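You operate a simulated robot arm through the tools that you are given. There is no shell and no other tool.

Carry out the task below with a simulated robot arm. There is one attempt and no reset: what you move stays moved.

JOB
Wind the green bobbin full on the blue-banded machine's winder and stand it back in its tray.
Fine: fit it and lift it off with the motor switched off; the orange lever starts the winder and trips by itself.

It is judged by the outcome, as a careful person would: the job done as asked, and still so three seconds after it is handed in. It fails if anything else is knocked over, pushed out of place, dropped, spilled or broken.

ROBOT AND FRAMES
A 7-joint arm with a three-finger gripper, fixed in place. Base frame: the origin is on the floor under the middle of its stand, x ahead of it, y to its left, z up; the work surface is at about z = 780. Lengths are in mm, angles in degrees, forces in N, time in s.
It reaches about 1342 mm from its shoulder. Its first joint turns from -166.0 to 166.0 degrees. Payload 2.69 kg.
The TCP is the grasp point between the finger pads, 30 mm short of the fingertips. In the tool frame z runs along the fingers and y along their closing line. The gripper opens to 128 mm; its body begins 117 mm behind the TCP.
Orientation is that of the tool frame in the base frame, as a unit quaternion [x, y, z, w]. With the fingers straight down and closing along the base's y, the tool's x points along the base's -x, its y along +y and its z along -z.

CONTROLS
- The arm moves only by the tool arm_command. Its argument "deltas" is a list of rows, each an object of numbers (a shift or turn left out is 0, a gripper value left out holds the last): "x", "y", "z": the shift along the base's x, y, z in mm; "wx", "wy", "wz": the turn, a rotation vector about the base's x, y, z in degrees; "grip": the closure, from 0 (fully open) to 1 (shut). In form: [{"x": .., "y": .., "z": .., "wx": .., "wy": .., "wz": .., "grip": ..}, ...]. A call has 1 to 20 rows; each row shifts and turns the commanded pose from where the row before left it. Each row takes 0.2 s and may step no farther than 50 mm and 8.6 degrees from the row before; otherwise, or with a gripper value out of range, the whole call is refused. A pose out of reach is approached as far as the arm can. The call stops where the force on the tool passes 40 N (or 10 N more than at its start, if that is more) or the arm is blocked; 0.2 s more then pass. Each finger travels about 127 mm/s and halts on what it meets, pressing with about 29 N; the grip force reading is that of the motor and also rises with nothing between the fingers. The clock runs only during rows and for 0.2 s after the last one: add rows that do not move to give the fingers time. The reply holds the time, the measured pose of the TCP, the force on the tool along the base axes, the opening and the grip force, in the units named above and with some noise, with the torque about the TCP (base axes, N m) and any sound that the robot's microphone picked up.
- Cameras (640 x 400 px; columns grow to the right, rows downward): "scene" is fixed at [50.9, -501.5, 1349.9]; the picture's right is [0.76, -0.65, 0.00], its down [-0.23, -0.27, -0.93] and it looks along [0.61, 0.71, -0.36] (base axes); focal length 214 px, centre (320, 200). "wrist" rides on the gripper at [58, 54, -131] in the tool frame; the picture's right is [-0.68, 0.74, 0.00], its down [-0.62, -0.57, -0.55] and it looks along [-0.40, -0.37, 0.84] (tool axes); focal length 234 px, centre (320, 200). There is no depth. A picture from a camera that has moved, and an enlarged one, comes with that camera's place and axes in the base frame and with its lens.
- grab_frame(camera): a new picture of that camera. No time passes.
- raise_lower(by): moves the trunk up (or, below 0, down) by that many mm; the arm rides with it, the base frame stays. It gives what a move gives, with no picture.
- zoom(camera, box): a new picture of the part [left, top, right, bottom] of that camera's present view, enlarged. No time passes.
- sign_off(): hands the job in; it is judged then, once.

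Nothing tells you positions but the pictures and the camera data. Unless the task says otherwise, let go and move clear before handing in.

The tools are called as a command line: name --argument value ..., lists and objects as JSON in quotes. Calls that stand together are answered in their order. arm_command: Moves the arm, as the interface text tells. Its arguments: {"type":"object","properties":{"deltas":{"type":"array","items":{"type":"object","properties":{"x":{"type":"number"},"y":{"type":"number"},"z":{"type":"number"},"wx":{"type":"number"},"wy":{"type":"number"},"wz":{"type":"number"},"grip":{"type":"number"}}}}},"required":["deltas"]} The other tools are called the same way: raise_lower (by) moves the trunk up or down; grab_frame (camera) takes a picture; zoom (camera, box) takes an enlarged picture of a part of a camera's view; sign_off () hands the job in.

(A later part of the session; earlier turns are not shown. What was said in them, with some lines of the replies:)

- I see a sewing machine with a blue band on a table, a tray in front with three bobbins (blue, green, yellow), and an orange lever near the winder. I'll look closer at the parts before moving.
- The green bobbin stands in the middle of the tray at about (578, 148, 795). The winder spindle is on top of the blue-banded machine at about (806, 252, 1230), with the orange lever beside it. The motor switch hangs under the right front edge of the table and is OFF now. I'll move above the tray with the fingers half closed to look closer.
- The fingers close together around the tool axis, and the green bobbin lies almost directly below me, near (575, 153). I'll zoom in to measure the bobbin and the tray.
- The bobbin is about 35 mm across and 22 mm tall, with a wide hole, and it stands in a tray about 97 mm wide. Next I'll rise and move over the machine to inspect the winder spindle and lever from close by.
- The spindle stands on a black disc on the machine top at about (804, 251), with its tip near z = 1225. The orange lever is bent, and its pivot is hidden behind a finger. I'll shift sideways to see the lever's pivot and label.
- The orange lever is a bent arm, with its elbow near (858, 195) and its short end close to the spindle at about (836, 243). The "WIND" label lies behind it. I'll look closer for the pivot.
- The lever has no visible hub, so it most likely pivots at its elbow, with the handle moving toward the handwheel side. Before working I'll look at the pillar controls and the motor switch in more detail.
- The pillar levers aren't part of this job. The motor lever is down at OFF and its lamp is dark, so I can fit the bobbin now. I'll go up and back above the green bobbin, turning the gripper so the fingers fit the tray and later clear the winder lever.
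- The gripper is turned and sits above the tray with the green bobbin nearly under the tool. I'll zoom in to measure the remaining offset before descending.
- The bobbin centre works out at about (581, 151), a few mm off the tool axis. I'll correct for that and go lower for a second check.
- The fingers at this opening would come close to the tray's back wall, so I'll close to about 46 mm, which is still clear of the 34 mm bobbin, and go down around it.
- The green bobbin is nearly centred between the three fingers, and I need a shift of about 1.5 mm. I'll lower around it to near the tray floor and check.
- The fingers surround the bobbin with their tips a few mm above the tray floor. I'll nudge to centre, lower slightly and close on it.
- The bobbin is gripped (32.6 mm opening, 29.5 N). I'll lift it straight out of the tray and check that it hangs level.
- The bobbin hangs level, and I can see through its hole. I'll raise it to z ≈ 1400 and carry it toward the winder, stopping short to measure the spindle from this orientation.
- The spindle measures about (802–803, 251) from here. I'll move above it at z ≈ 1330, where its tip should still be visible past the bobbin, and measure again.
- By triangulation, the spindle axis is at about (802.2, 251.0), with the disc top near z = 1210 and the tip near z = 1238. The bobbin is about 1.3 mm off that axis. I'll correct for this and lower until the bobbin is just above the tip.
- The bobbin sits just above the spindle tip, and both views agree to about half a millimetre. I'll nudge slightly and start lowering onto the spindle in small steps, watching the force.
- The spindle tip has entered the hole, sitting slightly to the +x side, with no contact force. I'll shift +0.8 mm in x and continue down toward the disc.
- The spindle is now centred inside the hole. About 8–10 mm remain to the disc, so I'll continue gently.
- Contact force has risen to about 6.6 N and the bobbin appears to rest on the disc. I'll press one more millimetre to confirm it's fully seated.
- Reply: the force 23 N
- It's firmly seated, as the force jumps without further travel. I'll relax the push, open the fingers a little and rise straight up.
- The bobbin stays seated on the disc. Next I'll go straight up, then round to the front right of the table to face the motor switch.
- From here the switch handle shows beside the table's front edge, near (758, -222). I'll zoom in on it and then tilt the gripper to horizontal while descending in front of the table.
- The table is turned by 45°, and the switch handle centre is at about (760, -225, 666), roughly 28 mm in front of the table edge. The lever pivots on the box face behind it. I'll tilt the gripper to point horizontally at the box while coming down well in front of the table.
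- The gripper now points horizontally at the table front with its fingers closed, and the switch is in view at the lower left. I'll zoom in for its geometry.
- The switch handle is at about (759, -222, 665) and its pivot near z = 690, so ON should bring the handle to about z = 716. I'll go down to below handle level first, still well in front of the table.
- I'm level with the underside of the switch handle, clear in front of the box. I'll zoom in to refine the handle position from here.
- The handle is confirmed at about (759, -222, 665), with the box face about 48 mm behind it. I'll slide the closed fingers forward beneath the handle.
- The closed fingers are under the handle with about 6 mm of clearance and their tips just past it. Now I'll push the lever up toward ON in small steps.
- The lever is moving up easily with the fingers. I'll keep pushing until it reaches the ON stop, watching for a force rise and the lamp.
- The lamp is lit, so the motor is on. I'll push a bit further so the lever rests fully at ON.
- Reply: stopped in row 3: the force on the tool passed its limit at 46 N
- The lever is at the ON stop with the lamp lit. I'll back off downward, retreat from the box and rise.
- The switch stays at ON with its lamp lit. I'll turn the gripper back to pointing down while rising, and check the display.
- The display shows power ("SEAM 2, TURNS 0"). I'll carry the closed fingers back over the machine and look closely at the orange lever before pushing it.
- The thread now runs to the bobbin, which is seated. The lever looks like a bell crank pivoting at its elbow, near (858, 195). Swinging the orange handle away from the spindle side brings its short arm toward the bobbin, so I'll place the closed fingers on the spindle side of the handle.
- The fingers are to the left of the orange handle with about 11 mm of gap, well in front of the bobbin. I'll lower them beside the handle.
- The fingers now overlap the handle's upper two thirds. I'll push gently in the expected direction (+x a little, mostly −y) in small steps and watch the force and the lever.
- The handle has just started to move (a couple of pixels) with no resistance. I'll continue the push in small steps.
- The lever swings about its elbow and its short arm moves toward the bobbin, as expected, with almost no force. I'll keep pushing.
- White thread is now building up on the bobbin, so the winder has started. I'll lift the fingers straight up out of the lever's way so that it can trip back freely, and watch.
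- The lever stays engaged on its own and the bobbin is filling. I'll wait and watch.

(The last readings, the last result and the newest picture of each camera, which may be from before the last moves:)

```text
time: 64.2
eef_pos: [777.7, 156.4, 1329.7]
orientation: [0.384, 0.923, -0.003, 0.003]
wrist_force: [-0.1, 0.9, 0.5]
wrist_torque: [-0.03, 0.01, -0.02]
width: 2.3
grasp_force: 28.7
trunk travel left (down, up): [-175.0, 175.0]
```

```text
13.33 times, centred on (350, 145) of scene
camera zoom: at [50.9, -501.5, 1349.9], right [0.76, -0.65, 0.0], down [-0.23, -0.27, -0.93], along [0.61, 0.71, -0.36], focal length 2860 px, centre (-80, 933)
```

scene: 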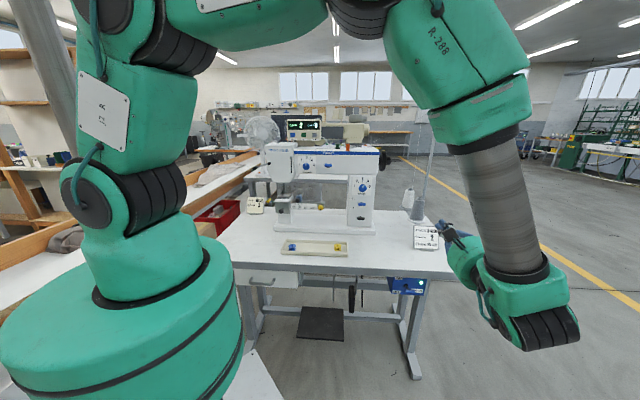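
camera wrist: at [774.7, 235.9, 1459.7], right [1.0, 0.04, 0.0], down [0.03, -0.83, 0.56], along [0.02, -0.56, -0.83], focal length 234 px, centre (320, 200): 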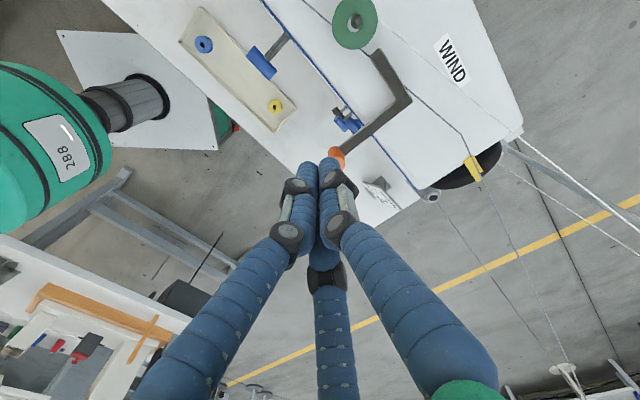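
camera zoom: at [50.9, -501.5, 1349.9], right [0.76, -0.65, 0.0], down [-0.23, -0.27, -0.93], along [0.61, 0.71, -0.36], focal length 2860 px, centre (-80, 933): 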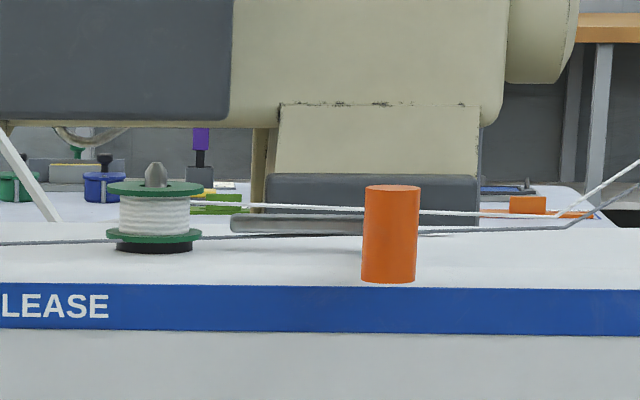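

The winding is progressing. Meanwhile I'll move to the staging spot in front of the switch, from where the scene camera still sees the winder.

arm_command --deltas '[{"z": 40}, {"z": 40}, {"x": -10.3, "y": -44.5}, {"x": -10.3, "y": -44.5}, {"x": -10.3, "y": -44.5}, {"x": -10.3, "y": -44.5}, {"x": -10.3, "y": -44.5}, {"x": -10.3, "y": -44.5}, {"x": -10.3, "y": -44.5}, {"x": -10.3, "y": -44.5}, {"x": -10.3, "y": -44.5}, {"x": -10.3, "y": -44.5}, {"x": -10.3, "y": -44.5}, {}]'

zoom --camera "scene" --box '[330, 130, 370, 160]'

```text
time: 67.2
eef_pos: [664.4, -333.3, 1408.4]
orientation: [0.385, 0.923, -0.004, 0.002]
wrist_force: [0.4, -0.5, 0.0]
wrist_torque: [0.11, -0.05, 0.0]
width: 2.2
grasp_force: 29.2
trunk travel left (down, up): [-175.0, 175.0]
```

```text
13.33 times, centred on (350, 145) of scene
camera zoom: at [50.9, -501.5, 1349.9], right [0.76, -0.65, 0.0], down [-0.23, -0.27, -0.93], along [0.61, 0.71, -0.36], focal length 2860 px, centre (-80, 933)
```

zoom: 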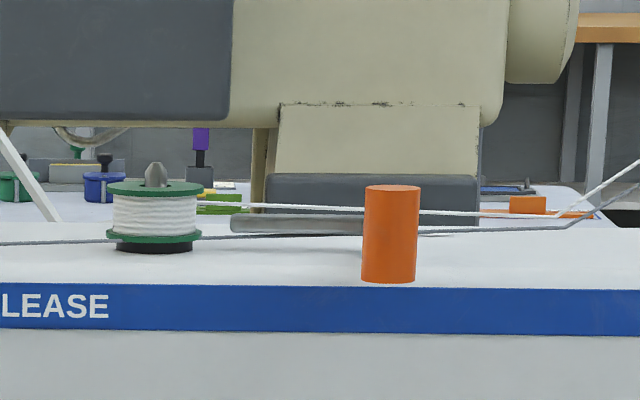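

The bobbin is almost full and the lever is still engaged. I'll rotate to horizontal in front of the switch while it finishes.

arm_command --deltas '[{"z": -35, "wx": 5.785, "wy": -5.785}, {"z": -35, "wx": 5.785, "wy": -5.785}, {"z": -35, "wx": 5.785, "wy": -5.785}, {"z": -35, "wx": 5.785, "wy": -5.785}, {"z": -35, "wx": 5.785, "wy": -5.785}, {"z": -35, "wx": 5.785, "wy": -5.785}, {"z": -35, "wx": 5.785, "wy": -5.785}, {"z": -35, "wx": 5.785, "wy": -5.785}, {"z": -35, "wx": 5.785, "wy": -5.785}, {"z": -35, "wx": 5.785, "wy": -5.785}, {"z": -35, "wx": 5.785, "wy": -5.785}, {}]'

zoom --camera "scene" --box '[330, 130, 370, 160]'

grab_frame --camera "wrist"

```text
time: 69.8
eef_pos: [666.9, -332.1, 1021.8]
orientation: [0.275, 0.653, 0.652, 0.271]
wrist_force: [0.2, -0.8, -0.5]
wrist_torque: [0.04, -0.04, 0.06]
width: 2.5
grasp_force: 29.2
trunk travel left (down, up): [-175.0, 175.0]
```

```text
13.33 times, centred on (350, 145) of scene
camera zoom: at [50.9, -501.5, 1349.9], right [0.76, -0.65, 0.0], down [-0.23, -0.27, -0.93], along [0.61, 0.71, -0.36], focal length 2860 px, centre (-80, 933)
```

zoom: 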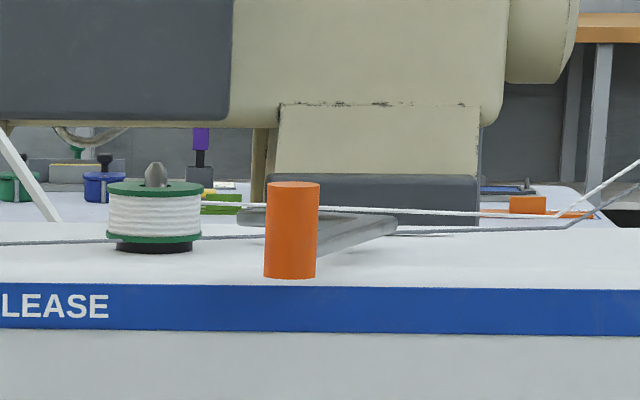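

```text
taken
camera wrist: at [532.8, -383.3, 1076.3], right [0.48, -0.48, 0.73], down [0.04, -0.82, -0.57], along [0.88, 0.3, -0.38], focal length 234 px, centre (320, 200)
```

wrist: 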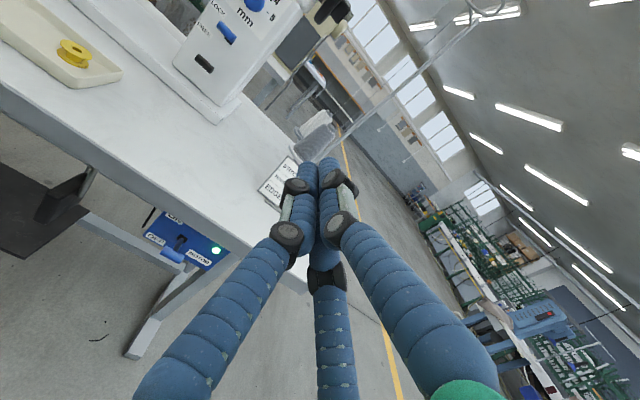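

The winder has tripped: the lever is back at rest and the bobbin is full to its rims. Now I'll switch the motor off, first going down to just above the switch handle, still in front of the table.

arm_command --deltas '[{"x": -1.4, "y": 1.2, "z": -41}, {"x": -1.4, "y": 1.2, "z": -41}, {"x": -1.4, "y": 1.2, "z": -41}, {"x": -1.4, "y": 1.2, "z": -41}, {"x": -1.4, "y": 1.2, "z": -41}, {"x": -1.4, "y": 1.2, "z": -41}, {"x": -1.4, "y": 1.2, "z": -40}, {}, {}]'

zoom --camera "wrist" --box '[240, 60, 440, 240]'

```text
time: 71.8
eef_pos: [656.0, -324.3, 735.8]
orientation: [0.275, 0.653, 0.651, 0.271]
wrist_force: [-0.4, -0.2, -0.4]
wrist_torque: [0.0, 0.0, 0.01]
width: 2.3
grasp_force: 29.0
trunk travel left (down, up): [-175.0, 175.0]
```

```text
2.22 times, centred on (340, 150) of wrist
camera zoom: at [521.5, -375.8, 791.3], right [0.48, -0.48, 0.73], down [0.04, -0.82, -0.57], along [0.88, 0.3, -0.38], focal length 520 px, centre (276, 311)
```

zoom: 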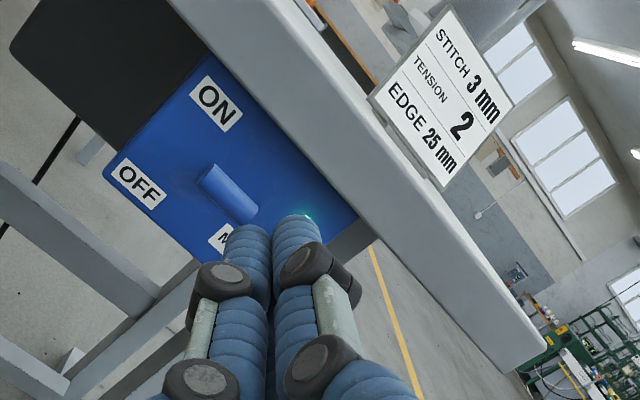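

The switch handle is at z ≈ 702, and my fingers are about 11 mm above it. I'll slide forward over it, stopping short of the table's edge.

arm_command --deltas '[{"x": 22, "y": 22}, {"x": 22, "y": 22}, {"x": 22, "y": 22}, {"x": 21, "y": 21}, {}, {}]'

zoom --camera "wrist" --box '[240, 80, 440, 240]'

```text
time: 73.2
eef_pos: [742.6, -239.8, 737.5]
orientation: [0.274, 0.653, 0.652, 0.27]
wrist_force: [0.3, 0.6, -0.2]
wrist_torque: [0.01, 0.03, 0.0]
width: 2.3
grasp_force: 29.1
trunk travel left (down, up): [-175.0, 175.0]
```

```text
2.50 times, centred on (340, 160) of wrist
camera zoom: at [608.8, -290.7, 792.3], right [0.48, -0.48, 0.73], down [0.04, -0.82, -0.57], along [0.88, 0.3, -0.38], focal length 585 px, centre (270, 300)
```

zoom: 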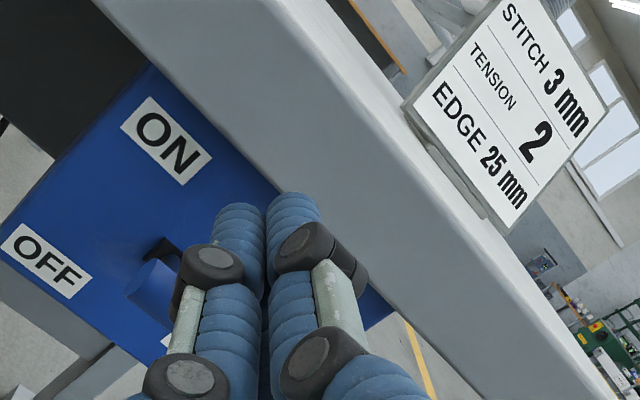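

I'm over the handle with no contact, so I'll press it down toward OFF in small steps.

arm_command --deltas '[{"z": -4}, {"z": -4}, {"z": -4}, {"z": -4}, {"z": -4}, {"z": -4}, {"z": -4}, {"z": -4}, {}]'

zoom --camera "wrist" --box '[240, 80, 440, 240]'

```text
time: 75.2
eef_pos: [743.3, -236.9, 706.7]
orientation: [0.274, 0.653, 0.651, 0.271]
wrist_force: [0.6, -0.4, -0.3]
wrist_torque: [-0.01, -0.02, 0.0]
width: 2.1
grasp_force: 28.5
trunk travel left (down, up): [-175.0, 175.0]
```

```text
2.50 times, centred on (340, 160) of wrist
camera zoom: at [608.9, -288.7, 761.3], right [0.48, -0.48, 0.73], down [0.04, -0.82, -0.57], along [0.88, 0.3, -0.38], focal length 585 px, centre (270, 300)
```

zoom: 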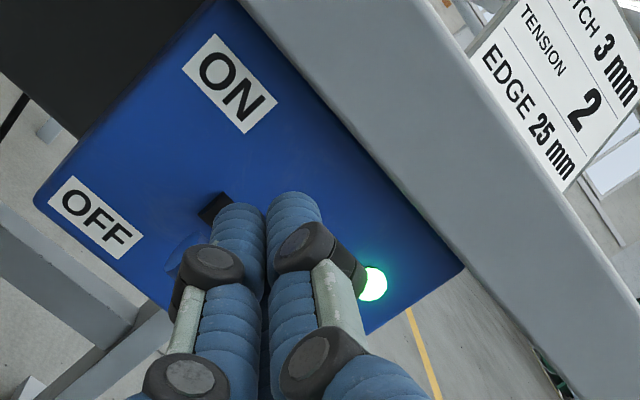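

The lever is moving down and the lamp is still lit. I'll keep pressing.

arm_command --deltas '[{"z": -4}, {"z": -4}, {"z": -4}, {"z": -4}, {}]'

zoom --camera "wrist" --box '[240, 80, 440, 240]'

```text
time: 76.4
eef_pos: [743.8, -237.1, 690.0]
orientation: [0.274, 0.654, 0.651, 0.271]
wrist_force: [0.9, 0.4, -0.1]
wrist_torque: [-0.01, -0.04, -0.02]
width: 2.2
grasp_force: 29.1
trunk travel left (down, up): [-175.0, 175.0]
```

```text
2.50 times, centred on (340, 160) of wrist
camera zoom: at [609.3, -288.3, 745.2], right [0.48, -0.48, 0.73], down [0.04, -0.82, -0.57], along [0.88, 0.3, -0.38], focal length 585 px, centre (270, 300)
```

zoom: 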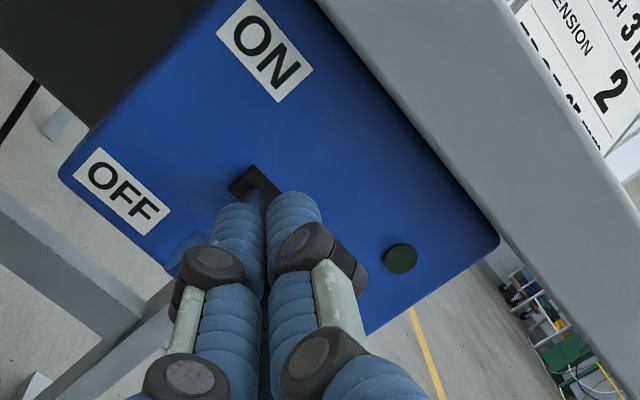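

The lamp is out. I'll press a few more millimetres to bring the lever to its OFF stop, gently.

arm_command --deltas '[{"z": -2}, {"z": -2}, {"z": -1.5}, {}]'

zoom --camera "wrist" --box '[240, 80, 440, 240]'

```text
time: 77.4
eef_pos: [743.9, -237.1, 684.8]
orientation: [0.273, 0.653, 0.652, 0.271]
wrist_force: [-2.5, -0.8, 4.7]
wrist_torque: [0.06, -0.04, 0.0]
width: 2.0
grasp_force: 29.4
trunk travel left (down, up): [-175.0, 175.0]
```

```text
2.50 times, centred on (340, 160) of wrist
camera zoom: at [609.5, -288.6, 739.8], right [0.48, -0.48, 0.73], down [0.04, -0.82, -0.57], along [0.88, 0.3, -0.38], focal length 585 px, centre (270, 300)
```

zoom: 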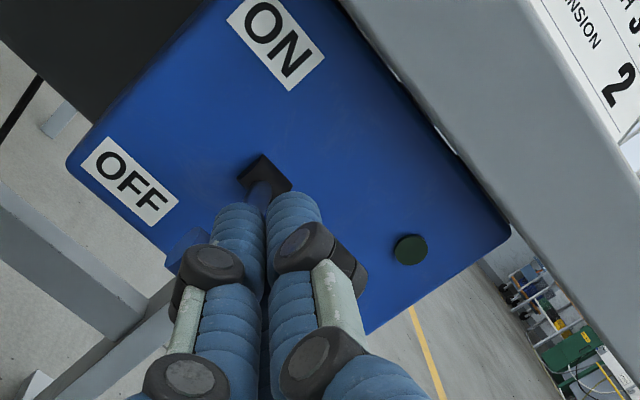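

It's at the OFF stop with the lamp dark. I'll back off upward, retreat straight out and rise.

arm_command --deltas '[{"z": 4}, {"z": 4}, {"x": -20, "y": -20}, {"x": -25, "y": -25}, {"x": -25, "y": -25}, {"x": -20, "y": -20}, {"z": 40}, {"z": 45}, {"z": 45}, {"z": 45}, {"z": 45}, {"z": 45}, {"z": 45}, {"z": 45}, {"z": 25}, {}]'

zoom --camera "scene" --box '[380, 265, 440, 305]'

zoom --camera "scene" --box '[260, 110, 400, 200]'

```text
time: 80.8
eef_pos: [652.4, -328.3, 1072.1]
orientation: [0.274, 0.653, 0.651, 0.272]
wrist_force: [-0.7, 0.6, -0.4]
wrist_torque: [0.0, 0.03, -0.03]
width: 2.1
grasp_force: 28.7
trunk travel left (down, up): [-175.0, 175.0]
```

```text
10.00 times, centred on (410, 285) of scene
camera zoom: at [50.9, -501.5, 1349.9], right [0.76, -0.65, 0.0], down [-0.23, -0.27, -0.93], along [0.61, 0.71, -0.36], focal length 2145 px, centre (-580, -650)
```

zoom: 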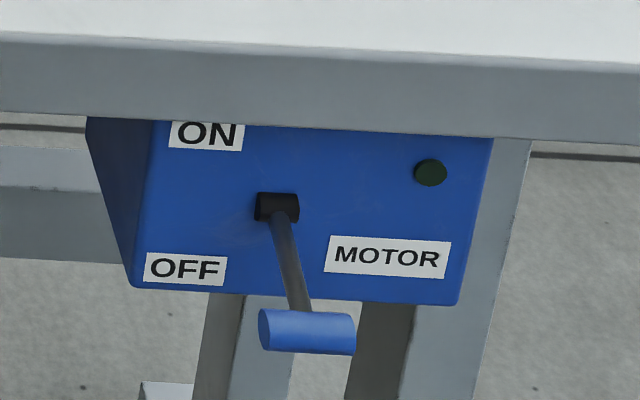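

```text
4.44 times, centred on (330, 155) of scene
camera zoom: at [50.9, -501.5, 1349.9], right [0.76, -0.65, 0.0], down [-0.23, -0.27, -0.93], along [0.61, 0.71, -0.36], focal length 953 px, centre (276, 400)
```

zoom: 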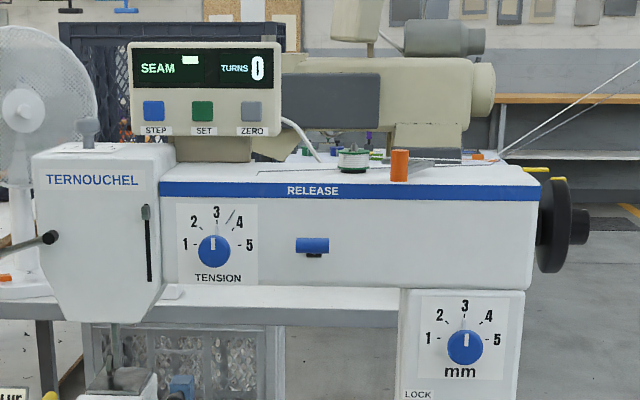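

The motor is off, the lever is at rest and the bobbin is full. I'll return the gripper to vertical while rising, then open the fingers.

arm_command --deltas '[{"z": 34, "wx": -5.785, "wy": 5.785}, {"z": 34, "wx": -5.785, "wy": 5.785}, {"z": 34, "wx": -5.785, "wy": 5.785}, {"z": 34, "wx": -5.785, "wy": 5.785}, {"z": 34, "wx": -5.785, "wy": 5.785}, {"z": 34, "wx": -5.785, "wy": 5.785}, {"z": 34, "wx": -5.785, "wy": 5.785}, {"z": 34, "wx": -5.785, "wy": 5.785}, {"z": 34, "wx": -5.785, "wy": 5.785}, {"z": 30, "wx": -5.785, "wy": 5.785, "grip": 0.6}, {"wx": -5.785, "wy": 5.785}, {}]'

```text
time: 83.4
eef_pos: [654.1, -326.4, 1408.8]
orientation: [0.384, 0.923, -0.004, 0.002]
wrist_force: [0.3, 0.6, 0.0]
wrist_torque: [0.0, 0.06, -0.01]
width: 51.2
grasp_force: 0.1
trunk travel left (down, up): [-175.0, 175.0]
```

The gripper is vertical and open to about 51 mm. I'll move back over the winder, correcting a half-degree tilt on the way.

arm_command --deltas '[{"x": 11.45, "y": 44.3, "wx": 0.5}, {"x": 11.45, "y": 44.3}, {"x": 11.45, "y": 44.3}, {"x": 11.45, "y": 44.3}, {"x": 11.45, "y": 44.3}, {"x": 11.45, "y": 44.3}, {"x": 11.45, "y": 44.3}, {"x": 11.45, "y": 44.3}, {"x": 11.45, "y": 44.3}, {"x": 11.45, "y": 44.3}, {"x": 11.45, "y": 44.3}, {"x": 11.45, "y": 44.3}, {"x": 11.45, "y": 44.3}, {"z": -40}, {"z": -35}, {}, {}]'

zoom --camera "wrist" --box '[240, 80, 400, 220]'

zoom --camera "scene" --box '[320, 110, 380, 160]'

```text
time: 87.0
eef_pos: [800.7, 249.7, 1334.9]
orientation: [0.384, 0.923, -0.001, 0.001]
wrist_force: [0.1, -0.4, 1.1]
wrist_torque: [-0.01, -0.01, -0.02]
width: 51.3
grasp_force: 0.0
trunk travel left (down, up): [-175.0, 175.0]
```

```text
2.86 times, centred on (320, 150) of wrist
camera zoom: at [796.9, 328.5, 1466.9], right [1.0, 0.04, 0.0], down [0.03, -0.84, 0.55], along [0.02, -0.55, -0.84], focal length 669 px, centre (320, 343)
```

zoom: 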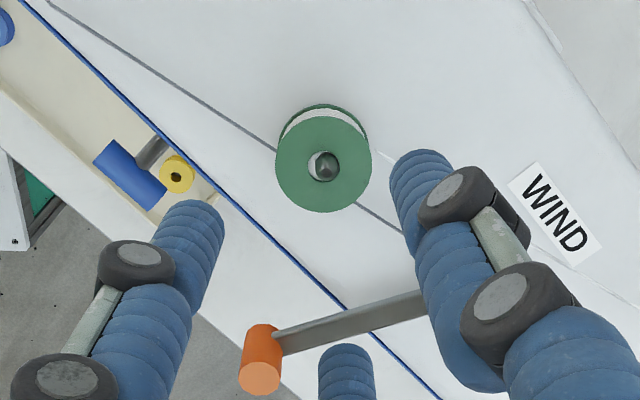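

```text
8.00 times, centred on (350, 135) of scene
camera zoom: at [50.9, -501.5, 1349.9], right [0.76, -0.65, 0.0], down [-0.23, -0.27, -0.93], along [0.61, 0.71, -0.36], focal length 1716 px, centre (80, 720)
```

zoom: 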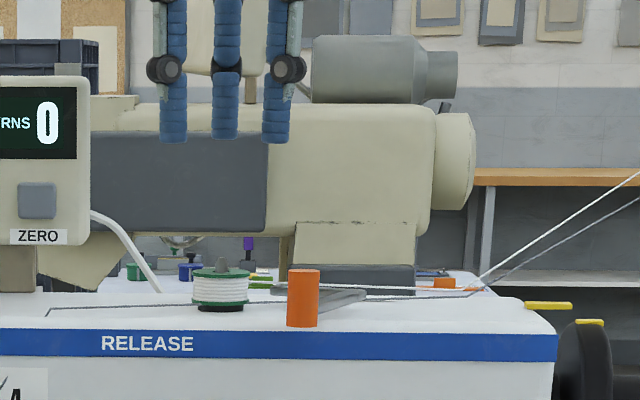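

The full bobbin is directly below, about 1.5–2 mm off the finger centre. I'll correct that and come down partway to recheck.

arm_command --deltas '[{"x": 1.5, "y": -0.5, "z": -20}, {"z": -20}, {"z": -12}, {}, {}]'

zoom --camera "wrist" --box '[260, 90, 380, 230]'

zoom --camera "scene" --box '[325, 115, 375, 155]'

```text
time: 88.2
eef_pos: [803.4, 249.1, 1281.7]
orientation: [0.385, 0.923, 0.0, 0.001]
wrist_force: [-0.2, 0.5, -0.7]
wrist_torque: [0.02, -0.02, -0.04]
width: 51.1
grasp_force: 0.1
trunk travel left (down, up): [-175.0, 175.0]
```

```text
2.86 times, centred on (320, 160) of wrist
camera zoom: at [799.8, 327.4, 1413.5], right [1.0, 0.04, 0.0], down [0.03, -0.84, 0.55], along [0.02, -0.55, -0.84], focal length 669 px, centre (320, 314)
```

zoom: 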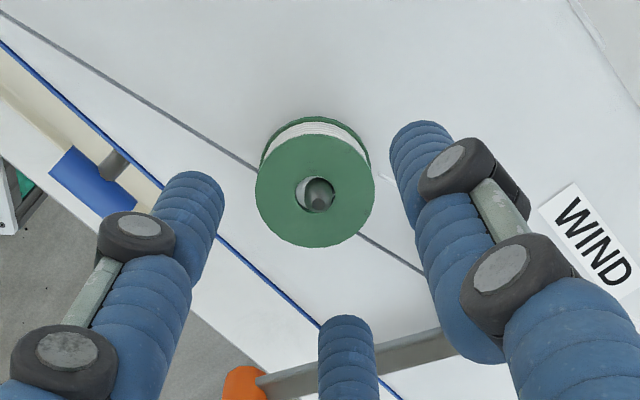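

```text
10.00 times, centred on (350, 135) of scene
camera zoom: at [50.9, -501.5, 1349.9], right [0.76, -0.65, 0.0], down [-0.23, -0.27, -0.93], along [0.61, 0.71, -0.36], focal length 2145 px, centre (20, 850)
```

zoom: 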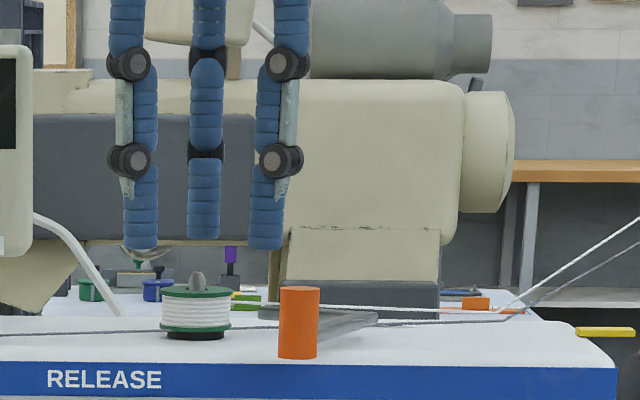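

The bobbin is now centred between the fingers. I'll go down around it to the same height at which I released it.

arm_command --deltas '[{"z": -12}, {"z": -10}, {"z": -8}, {"z": -6}, {}, {}]'

zoom --camera "wrist" --box '[260, 90, 380, 230]'

zoom --camera "scene" --box '[330, 130, 360, 155]'

```text
time: 89.6
eef_pos: [804.3, 246.9, 1246.6]
orientation: [0.384, 0.923, 0.0, 0.0]
wrist_force: [-0.1, -0.9, 0.5]
wrist_torque: [0.07, -0.03, 0.02]
width: 51.2
grasp_force: 0.0
trunk travel left (down, up): [-175.0, 175.0]
```

```text
2.86 times, centred on (320, 160) of wrist
camera zoom: at [800.5, 325.9, 1376.8], right [1.0, 0.04, 0.0], down [0.03, -0.84, 0.55], along [0.02, -0.55, -0.84], focal length 669 px, centre (320, 314)
```

zoom: 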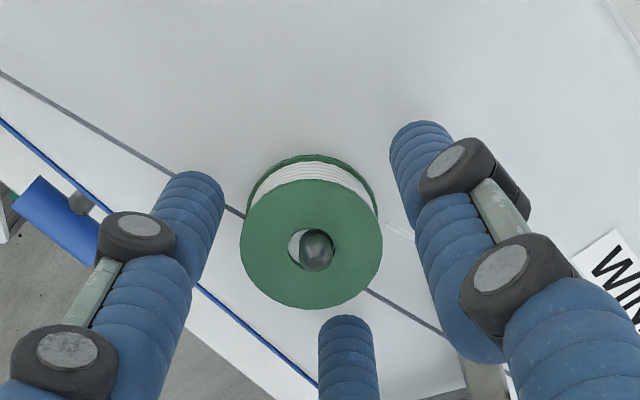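

```text
16.00 times, centred on (345, 142) of scene
camera zoom: at [50.9, -501.5, 1349.9], right [0.76, -0.65, 0.0], down [-0.23, -0.27, -0.93], along [0.61, 0.71, -0.36], focal length 3432 px, centre (-80, 1120)
```

zoom: 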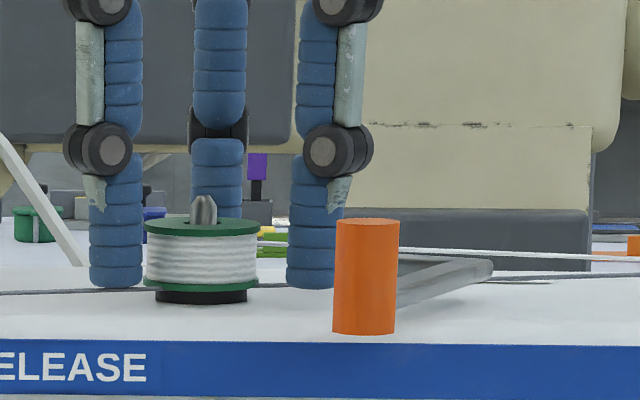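

The fingers surround the bobbin but sit about 2.5 mm off centre. I'll shift (−1.7, +2.0), and then close on it.

arm_command --deltas '[{"x": -0.9, "y": 1}, {"x": -0.8, "y": 1}, {}, {}]'

zoom --camera "wrist" --box '[260, 90, 380, 230]'

zoom --camera "scene" --box '[330, 130, 360, 155]'

```text
time: 90.6
eef_pos: [800.7, 249.9, 1245.3]
orientation: [0.384, 0.923, 0.0, 0.001]
wrist_force: [-1.4, -0.2, 0.9]
wrist_torque: [0.01, 0.02, -0.02]
width: 51.2
grasp_force: 0.1
trunk travel left (down, up): [-175.0, 175.0]
```

```text
2.86 times, centred on (320, 160) of wrist
camera zoom: at [798.0, 328.2, 1376.8], right [1.0, 0.04, 0.0], down [0.03, -0.84, 0.55], along [0.02, -0.55, -0.84], focal length 669 px, centre (320, 314)
```

zoom: 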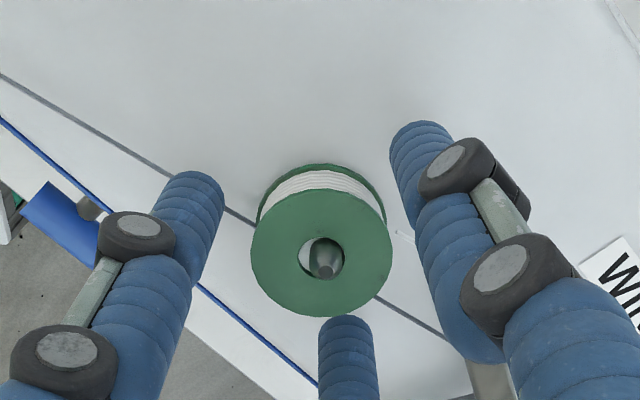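

```text
16.00 times, centred on (345, 142) of scene
camera zoom: at [50.9, -501.5, 1349.9], right [0.76, -0.65, 0.0], down [-0.23, -0.27, -0.93], along [0.61, 0.71, -0.36], focal length 3432 px, centre (-80, 1120)
```

zoom: 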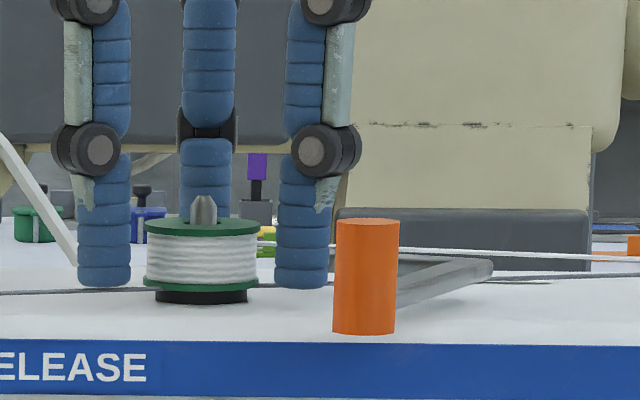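

The bobbin is now centred with even gaps on both sides. I'll close the fingers on it.

arm_command --deltas '[{"grip": 0.68}, {"grip": 0.74}, {"grip": 0.8}, {}, {}]'

zoom --camera "scene" --box '[330, 130, 360, 155]'

```text
time: 91.8
eef_pos: [802.3, 249.0, 1245.6]
orientation: [0.385, 0.923, 0.0, 0.001]
wrist_force: [0.8, -0.5, 0.7]
wrist_torque: [0.01, 0.01, -0.02]
width: 32.7
grasp_force: 29.0
trunk travel left (down, up): [-175.0, 175.0]
```

```text
16.00 times, centred on (345, 142) of scene
camera zoom: at [50.9, -501.5, 1349.9], right [0.76, -0.65, 0.0], down [-0.23, -0.27, -0.93], along [0.61, 0.71, -0.36], focal length 3432 px, centre (-80, 1120)
```

zoom: 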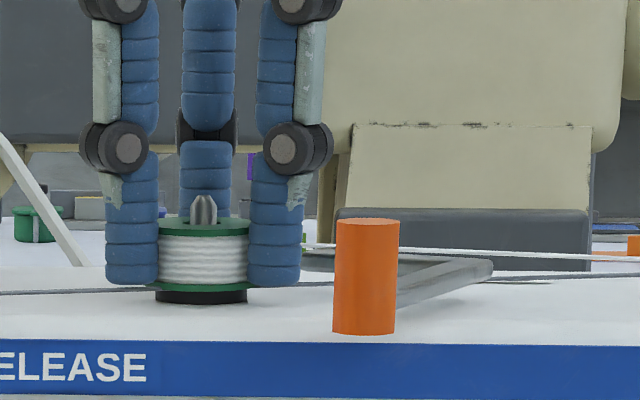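

It's gripped at the same 32.7 mm opening. I'll lift slowly straight up off the spindle.

arm_command --deltas '[{"z": 4}, {"z": 5}, {"z": 6}, {"z": 8}, {"z": 10}, {"z": 15}, {}]'

zoom --camera "scene" --box '[325, 115, 375, 155]'

zoom --camera "wrist" --box '[260, 90, 380, 230]'

```text
time: 93.4
eef_pos: [800.2, 250.0, 1294.0]
orientation: [0.385, 0.923, 0.0, 0.001]
wrist_force: [-1.3, 0.5, 0.0]
wrist_torque: [0.0, -0.02, -0.01]
width: 32.5
grasp_force: 28.8
trunk travel left (down, up): [-175.0, 175.0]
```

```text
10.00 times, centred on (350, 135) of scene
camera zoom: at [50.9, -501.5, 1349.9], right [0.76, -0.65, 0.0], down [-0.23, -0.27, -0.93], along [0.61, 0.71, -0.36], focal length 2145 px, centre (20, 850)
```

zoom: 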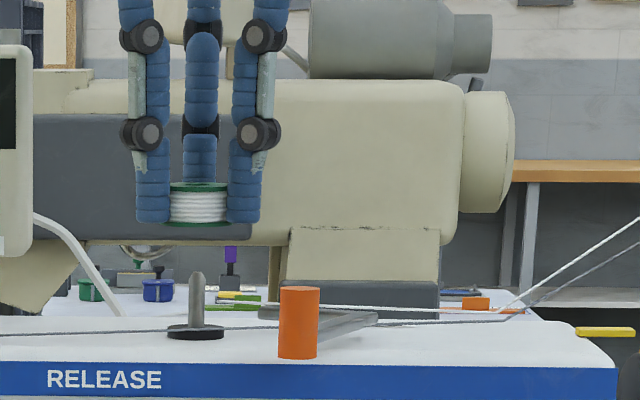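

```text
2.86 times, centred on (320, 160) of wrist
camera zoom: at [797.5, 328.8, 1424.9], right [1.0, 0.04, 0.0], down [0.03, -0.84, 0.55], along [0.02, -0.55, -0.84], focal length 669 px, centre (320, 314)
```

zoom: 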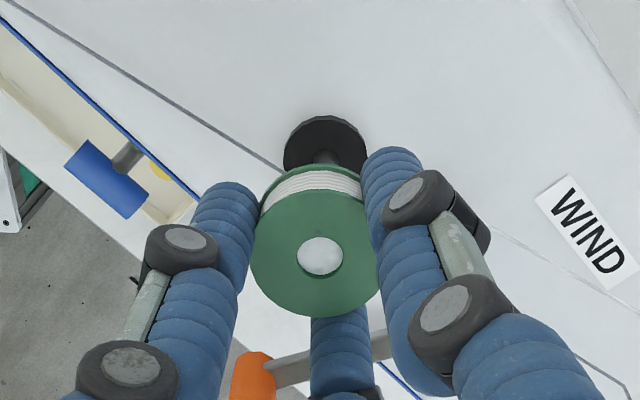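

The full green bobbin is off the spindle and held level. I'll raise it and carry it back over the tray.

arm_command --deltas '[{"z": 35}, {"z": 35}, {"z": 35}, {"x": -36.2, "y": -16.7}, {"x": -36.2, "y": -16.7}, {"x": -36.2, "y": -16.7}, {"x": -36.2, "y": -16.7}, {"x": -36.2, "y": -16.7}, {"x": -36.2, "y": -16.7}, {"z": -42}, {"z": -42}, {"z": -42}, {"z": -42}, {"z": -42}, {"z": -42}, {"z": -42}, {"z": -42}, {"z": -42}, {"z": -42}, {}]'

grab_frame --camera "wrist"

zoom --camera "scene" --box '[270, 170, 370, 270]'

```text
time: 97.6
eef_pos: [584.1, 149.4, 976.8]
orientation: [0.386, 0.923, 0.001, 0.001]
wrist_force: [0.2, -0.2, 0.9]
wrist_torque: [-0.01, 0.0, 0.0]
width: 32.6
grasp_force: 29.0
trunk travel left (down, up): [-175.0, 175.0]
```

```text
taken
camera wrist: at [581.1, 226.9, 1108.5], right [1.0, 0.04, 0.0], down [0.03, -0.84, 0.55], along [0.02, -0.55, -0.84], focal length 234 px, centre (320, 200)
```

wrist: 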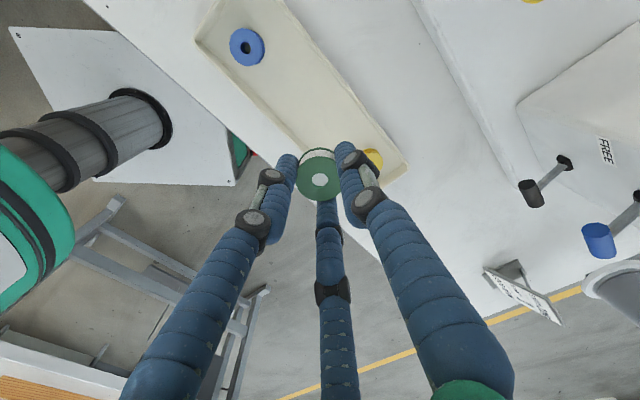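

```text
4.00 times, centred on (320, 220) of scene
camera zoom: at [50.9, -501.5, 1349.9], right [0.76, -0.65, 0.0], down [-0.23, -0.27, -0.93], along [0.61, 0.71, -0.36], focal length 858 px, centre (320, 120)
```

zoom: 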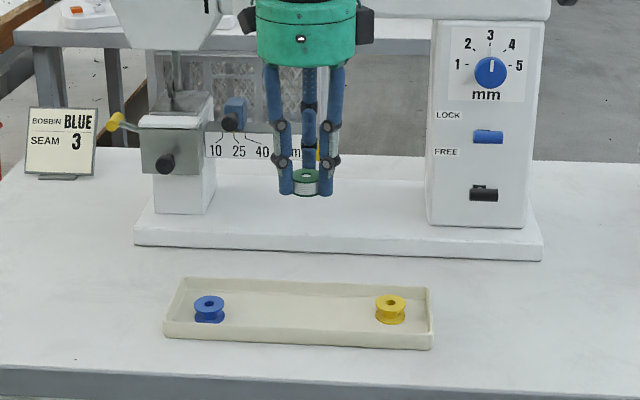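

I'm over the tray's empty middle spot. I'll centre on the original place and lower step by step.

arm_command --deltas '[{"x": -1.2, "y": 0.5, "z": -40}, {"x": -1, "y": 0.5, "z": -40}, {"z": -30}, {"z": -20}, {}, {}]'

zoom --camera "wrist" --box '[240, 60, 420, 240]'

zoom --camera "scene" --box '[285, 215, 345, 260]'

```text
time: 99.0
eef_pos: [583.6, 151.1, 848.0]
orientation: [0.385, 0.923, -0.001, 0.001]
wrist_force: [0.0, 0.6, -0.8]
wrist_torque: [0.01, -0.03, 0.0]
width: 32.8
grasp_force: 29.2
trunk travel left (down, up): [-175.0, 175.0]
```

```text
2.22 times, centred on (330, 150) of wrist
camera zoom: at [579.2, 229.4, 978.7], right [1.0, 0.04, 0.0], down [0.03, -0.84, 0.55], along [0.02, -0.55, -0.84], focal length 520 px, centre (298, 311)
```

zoom: 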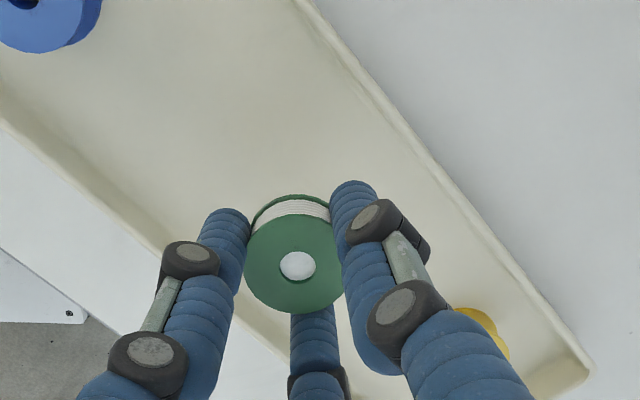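

```text
8.89 times, centred on (315, 238) of scene
camera zoom: at [50.9, -501.5, 1349.9], right [0.76, -0.65, 0.0], down [-0.23, -0.27, -0.93], along [0.61, 0.71, -0.36], focal length 1906 px, centre (364, -133)
```

zoom: 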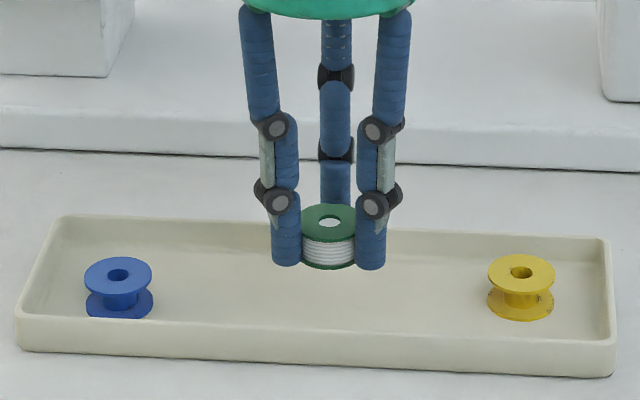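

The bobbin is over its spot, clear of the walls. I'll lower it gently to the tray floor.

arm_command --deltas '[{"x": -0.5, "z": -10}, {"z": -9}, {"z": -6}, {"z": -3}, {}, {}]'

zoom --camera "scene" --box '[285, 220, 345, 260]'

```text
time: 100.4
eef_pos: [580.6, 150.7, 820.2]
orientation: [0.385, 0.923, -0.001, 0.001]
wrist_force: [0.2, -1.0, -0.5]
wrist_torque: [-0.02, -0.02, 0.0]
width: 32.5
grasp_force: 29.3
trunk travel left (down, up): [-175.0, 175.0]
```

```text
10.00 times, centred on (315, 240) of scene
camera zoom: at [50.9, -501.5, 1349.9], right [0.76, -0.65, 0.0], down [-0.23, -0.27, -0.93], along [0.61, 0.71, -0.36], focal length 2145 px, centre (370, -200)
```

zoom: 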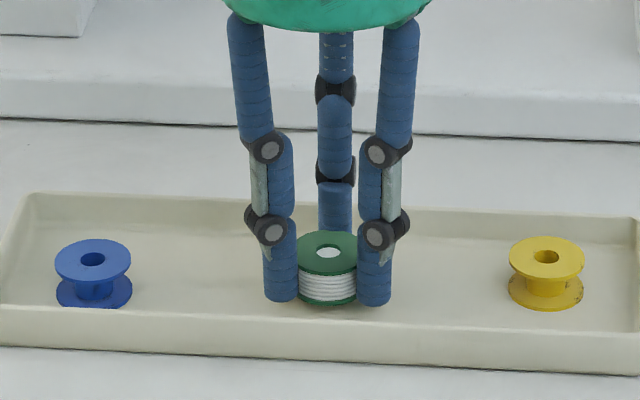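

arm_command --deltas '[{"z": -1.5}, {"z": -1}, {"z": -1}, {}, {}]'

zoom --camera "scene" --box '[285, 220, 345, 260]'

```text
time: 101.6
eef_pos: [581.8, 150.7, 817.9]
orientation: [0.384, 0.923, 0.0, 0.001]
wrist_force: [0.3, -0.6, 0.0]
wrist_torque: [0.02, 0.0, 0.02]
width: 32.3
grasp_force: 29.1
trunk travel left (down, up): [-175.0, 175.0]
```

```text
10.00 times, centred on (315, 240) of scene
camera zoom: at [50.9, -501.5, 1349.9], right [0.76, -0.65, 0.0], down [-0.23, -0.27, -0.93], along [0.61, 0.71, -0.36], focal length 2145 px, centre (370, -200)
```

zoom: 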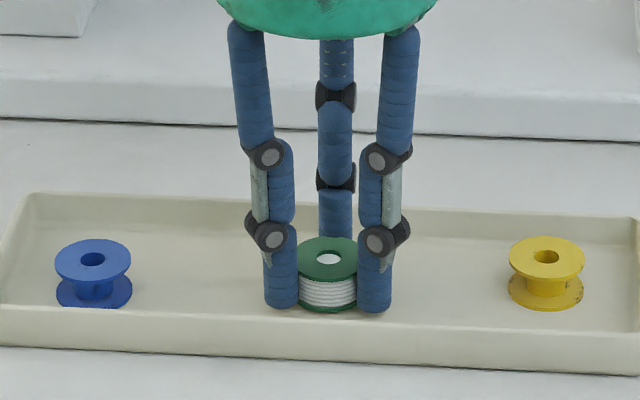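

arm_command --deltas '[{"z": -0.8}, {"z": -0.7}, {}, {}]'

zoom --camera "scene" --box '[285, 220, 345, 260]'

```text
time: 102.6
eef_pos: [582.0, 151.1, 815.6]
orientation: [0.385, 0.923, -0.001, 0.0]
wrist_force: [0.9, 0.1, 0.0]
wrist_torque: [-0.01, 0.02, -0.02]
width: 32.7
grasp_force: 29.2
trunk travel left (down, up): [-175.0, 175.0]
```

```text
10.00 times, centred on (315, 240) of scene
camera zoom: at [50.9, -501.5, 1349.9], right [0.76, -0.65, 0.0], down [-0.23, -0.27, -0.93], along [0.61, 0.71, -0.36], focal length 2145 px, centre (370, -200)
```

zoom: 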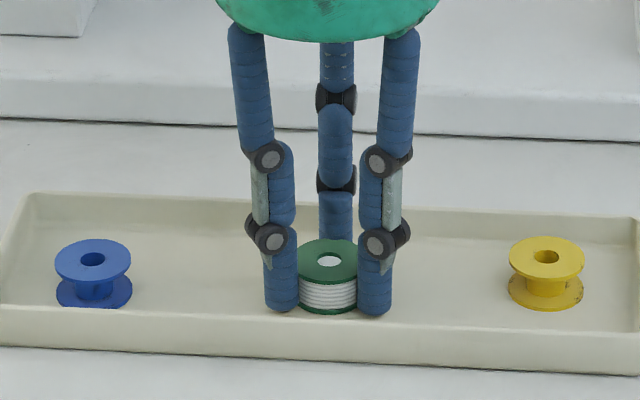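

arm_command --deltas '[{"z": -0.7}, {"z": -0.7}, {}, {}]'

zoom --camera "wrist" --box '[260, 90, 380, 230]'

```text
time: 103.6
eef_pos: [582.0, 150.5, 815.4]
orientation: [0.384, 0.923, 0.0, 0.0]
wrist_force: [-2.7, -0.7, 17.8]
wrist_torque: [-0.12, 0.18, 0.05]
width: 32.6
grasp_force: 29.0
trunk travel left (down, up): [-175.0, 175.0]
```

```text
2.86 times, centred on (320, 160) of wrist
camera zoom: at [578.1, 229.4, 946.0], right [1.0, 0.04, 0.0], down [0.03, -0.84, 0.55], along [0.02, -0.55, -0.84], focal length 669 px, centre (320, 314)
```

zoom: 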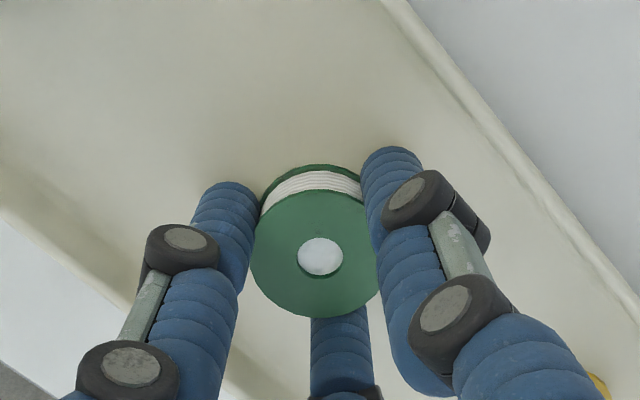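

The bobbin is touching the tray floor. I'll relieve the push by a millimetre and open the fingers slightly.

arm_command --deltas '[{"z": 0.9}, {}, {"grip": 0.72}, {"grip": 0.68}, {"grip": 0.64}, {}, {}]'

zoom --camera "wrist" --box '[260, 90, 380, 230]'

zoom --camera "scene" --box '[285, 220, 345, 260]'

```text
time: 105.2
eef_pos: [581.9, 150.4, 815.5]
orientation: [0.384, 0.923, -0.001, 0.001]
wrist_force: [0.5, -0.1, -0.6]
wrist_torque: [-0.03, 0.0, -0.01]
width: 46.1
grasp_force: 0.0
trunk travel left (down, up): [-175.0, 175.0]
```

```text
2.86 times, centred on (320, 160) of wrist
camera zoom: at [578.2, 229.5, 945.9], right [1.0, 0.04, 0.0], down [0.03, -0.84, 0.55], along [0.02, -0.55, -0.84], focal length 669 px, centre (320, 314)
```

zoom: 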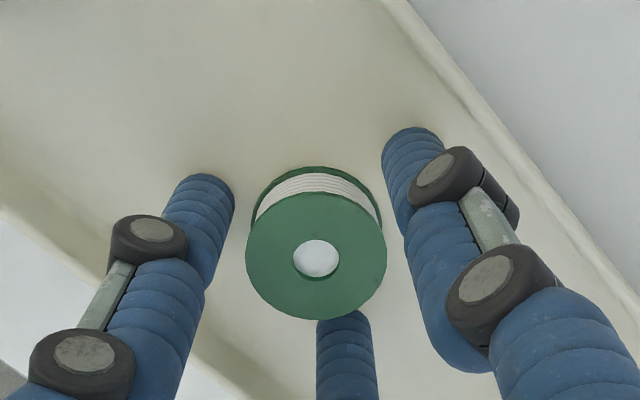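

```text
10.00 times, centred on (315, 240) of scene
camera zoom: at [50.9, -501.5, 1349.9], right [0.76, -0.65, 0.0], down [-0.23, -0.27, -0.93], along [0.61, 0.71, -0.36], focal length 2145 px, centre (370, -200)
```

zoom: 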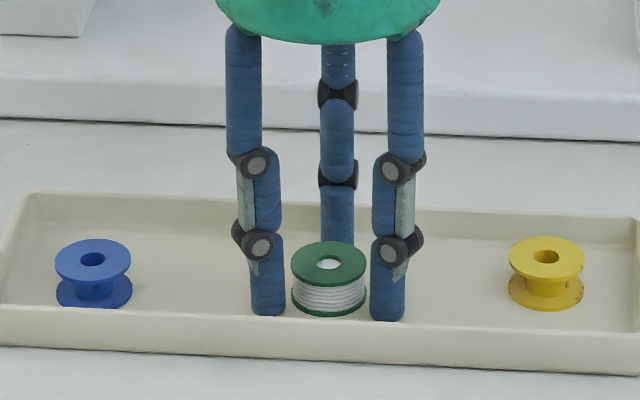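

The full bobbin stands free in the tray with clearance on all sides. I'll withdraw straight up, slowly at first.

arm_command --deltas '[{"z": 8}, {"z": 12}, {"z": 20}, {"z": 30}, {"z": 40}, {"z": 45}, {"z": 45}, {"z": 45}, {"z": 45}, {"z": 45}, {"z": 45}, {"z": 45}, {"z": 45}, {"z": 45}, {}]'

grab_frame --camera "scene"

zoom --camera "scene" --box '[285, 220, 345, 260]'

zoom --camera "scene" --box '[230, 110, 450, 270]'

zoom --camera "scene" --box '[380, 265, 440, 305]'

```text
time: 108.4
eef_pos: [582.3, 150.6, 1331.8]
orientation: [0.384, 0.923, 0.0, 0.001]
wrist_force: [0.3, -0.3, 0.3]
wrist_torque: [0.01, -0.06, 0.01]
width: 46.0
grasp_force: 0.1
trunk travel left (down, up): [-175.0, 175.0]
```

```text
taken
```

scene: 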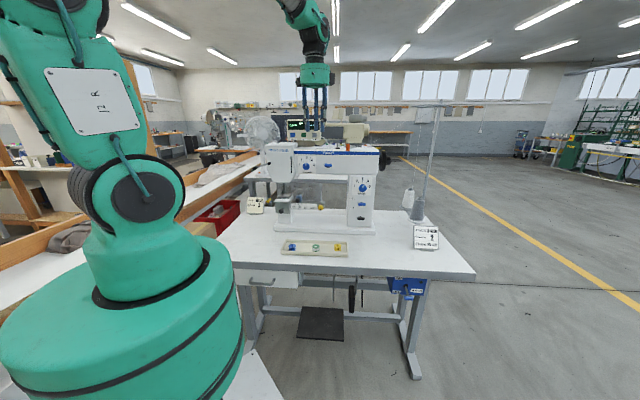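

```text
10.00 times, centred on (315, 240) of scene
camera zoom: at [50.9, -501.5, 1349.9], right [0.76, -0.65, 0.0], down [-0.23, -0.27, -0.93], along [0.61, 0.71, -0.36], focal length 2145 px, centre (370, -200)
```

zoom: 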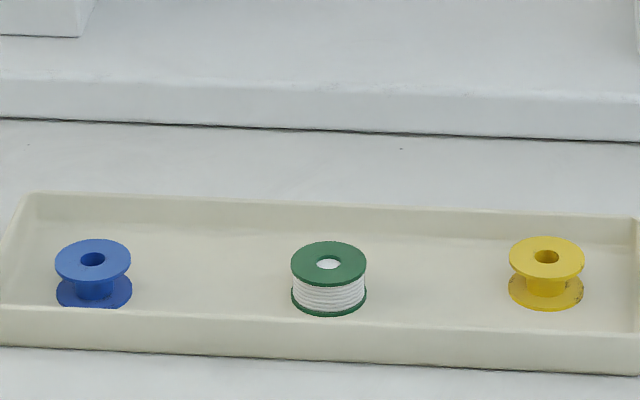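

```text
2.50 times, centred on (340, 190) of scene
camera zoom: at [50.9, -501.5, 1349.9], right [0.76, -0.65, 0.0], down [-0.23, -0.27, -0.93], along [0.61, 0.71, -0.36], focal length 536 px, centre (270, 225)
```

zoom: 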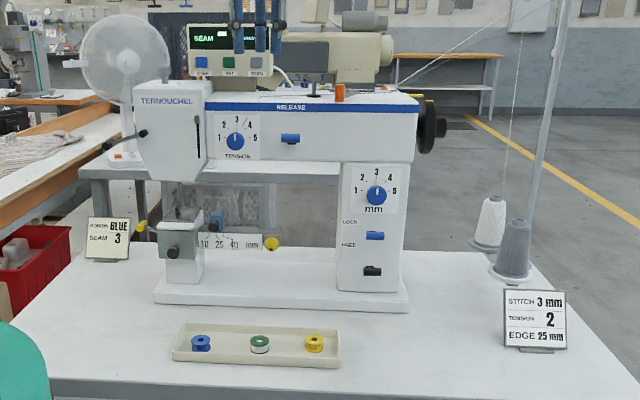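

```text
10.00 times, centred on (410, 285) of scene
camera zoom: at [50.9, -501.5, 1349.9], right [0.76, -0.65, 0.0], down [-0.23, -0.27, -0.93], along [0.61, 0.71, -0.36], focal length 2145 px, centre (-580, -650)
```

zoom: 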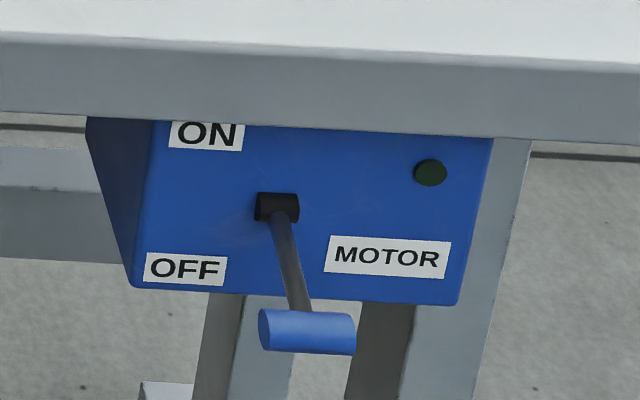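

The green bobbin is wound full and stands upright in its tray between the blue and yellow ones. The motor is off with its lamp dark, the orange lever is back at rest, and nothing else has moved. The gripper is clear, so I'm handing in.

sign_off

```text
The job is handed in.
```

The green bobbin is wound full and stands upright in its tray, between the blue and yellow ones. I handed the job in after checking this in the pictures; I haven't seen the judge's result.

- **Motor:** it was off when I fitted the bobbin and off again before I lifted it. The switch is now at OFF with its lamp dark.
- **Winder:** the orange lever started it and tripped by itself when the bobbin was full. It is back at rest.
- **Surroundings:** in the final pictures nothing else had been moved, knocked over or dropped, and the gripper is clear of everything.
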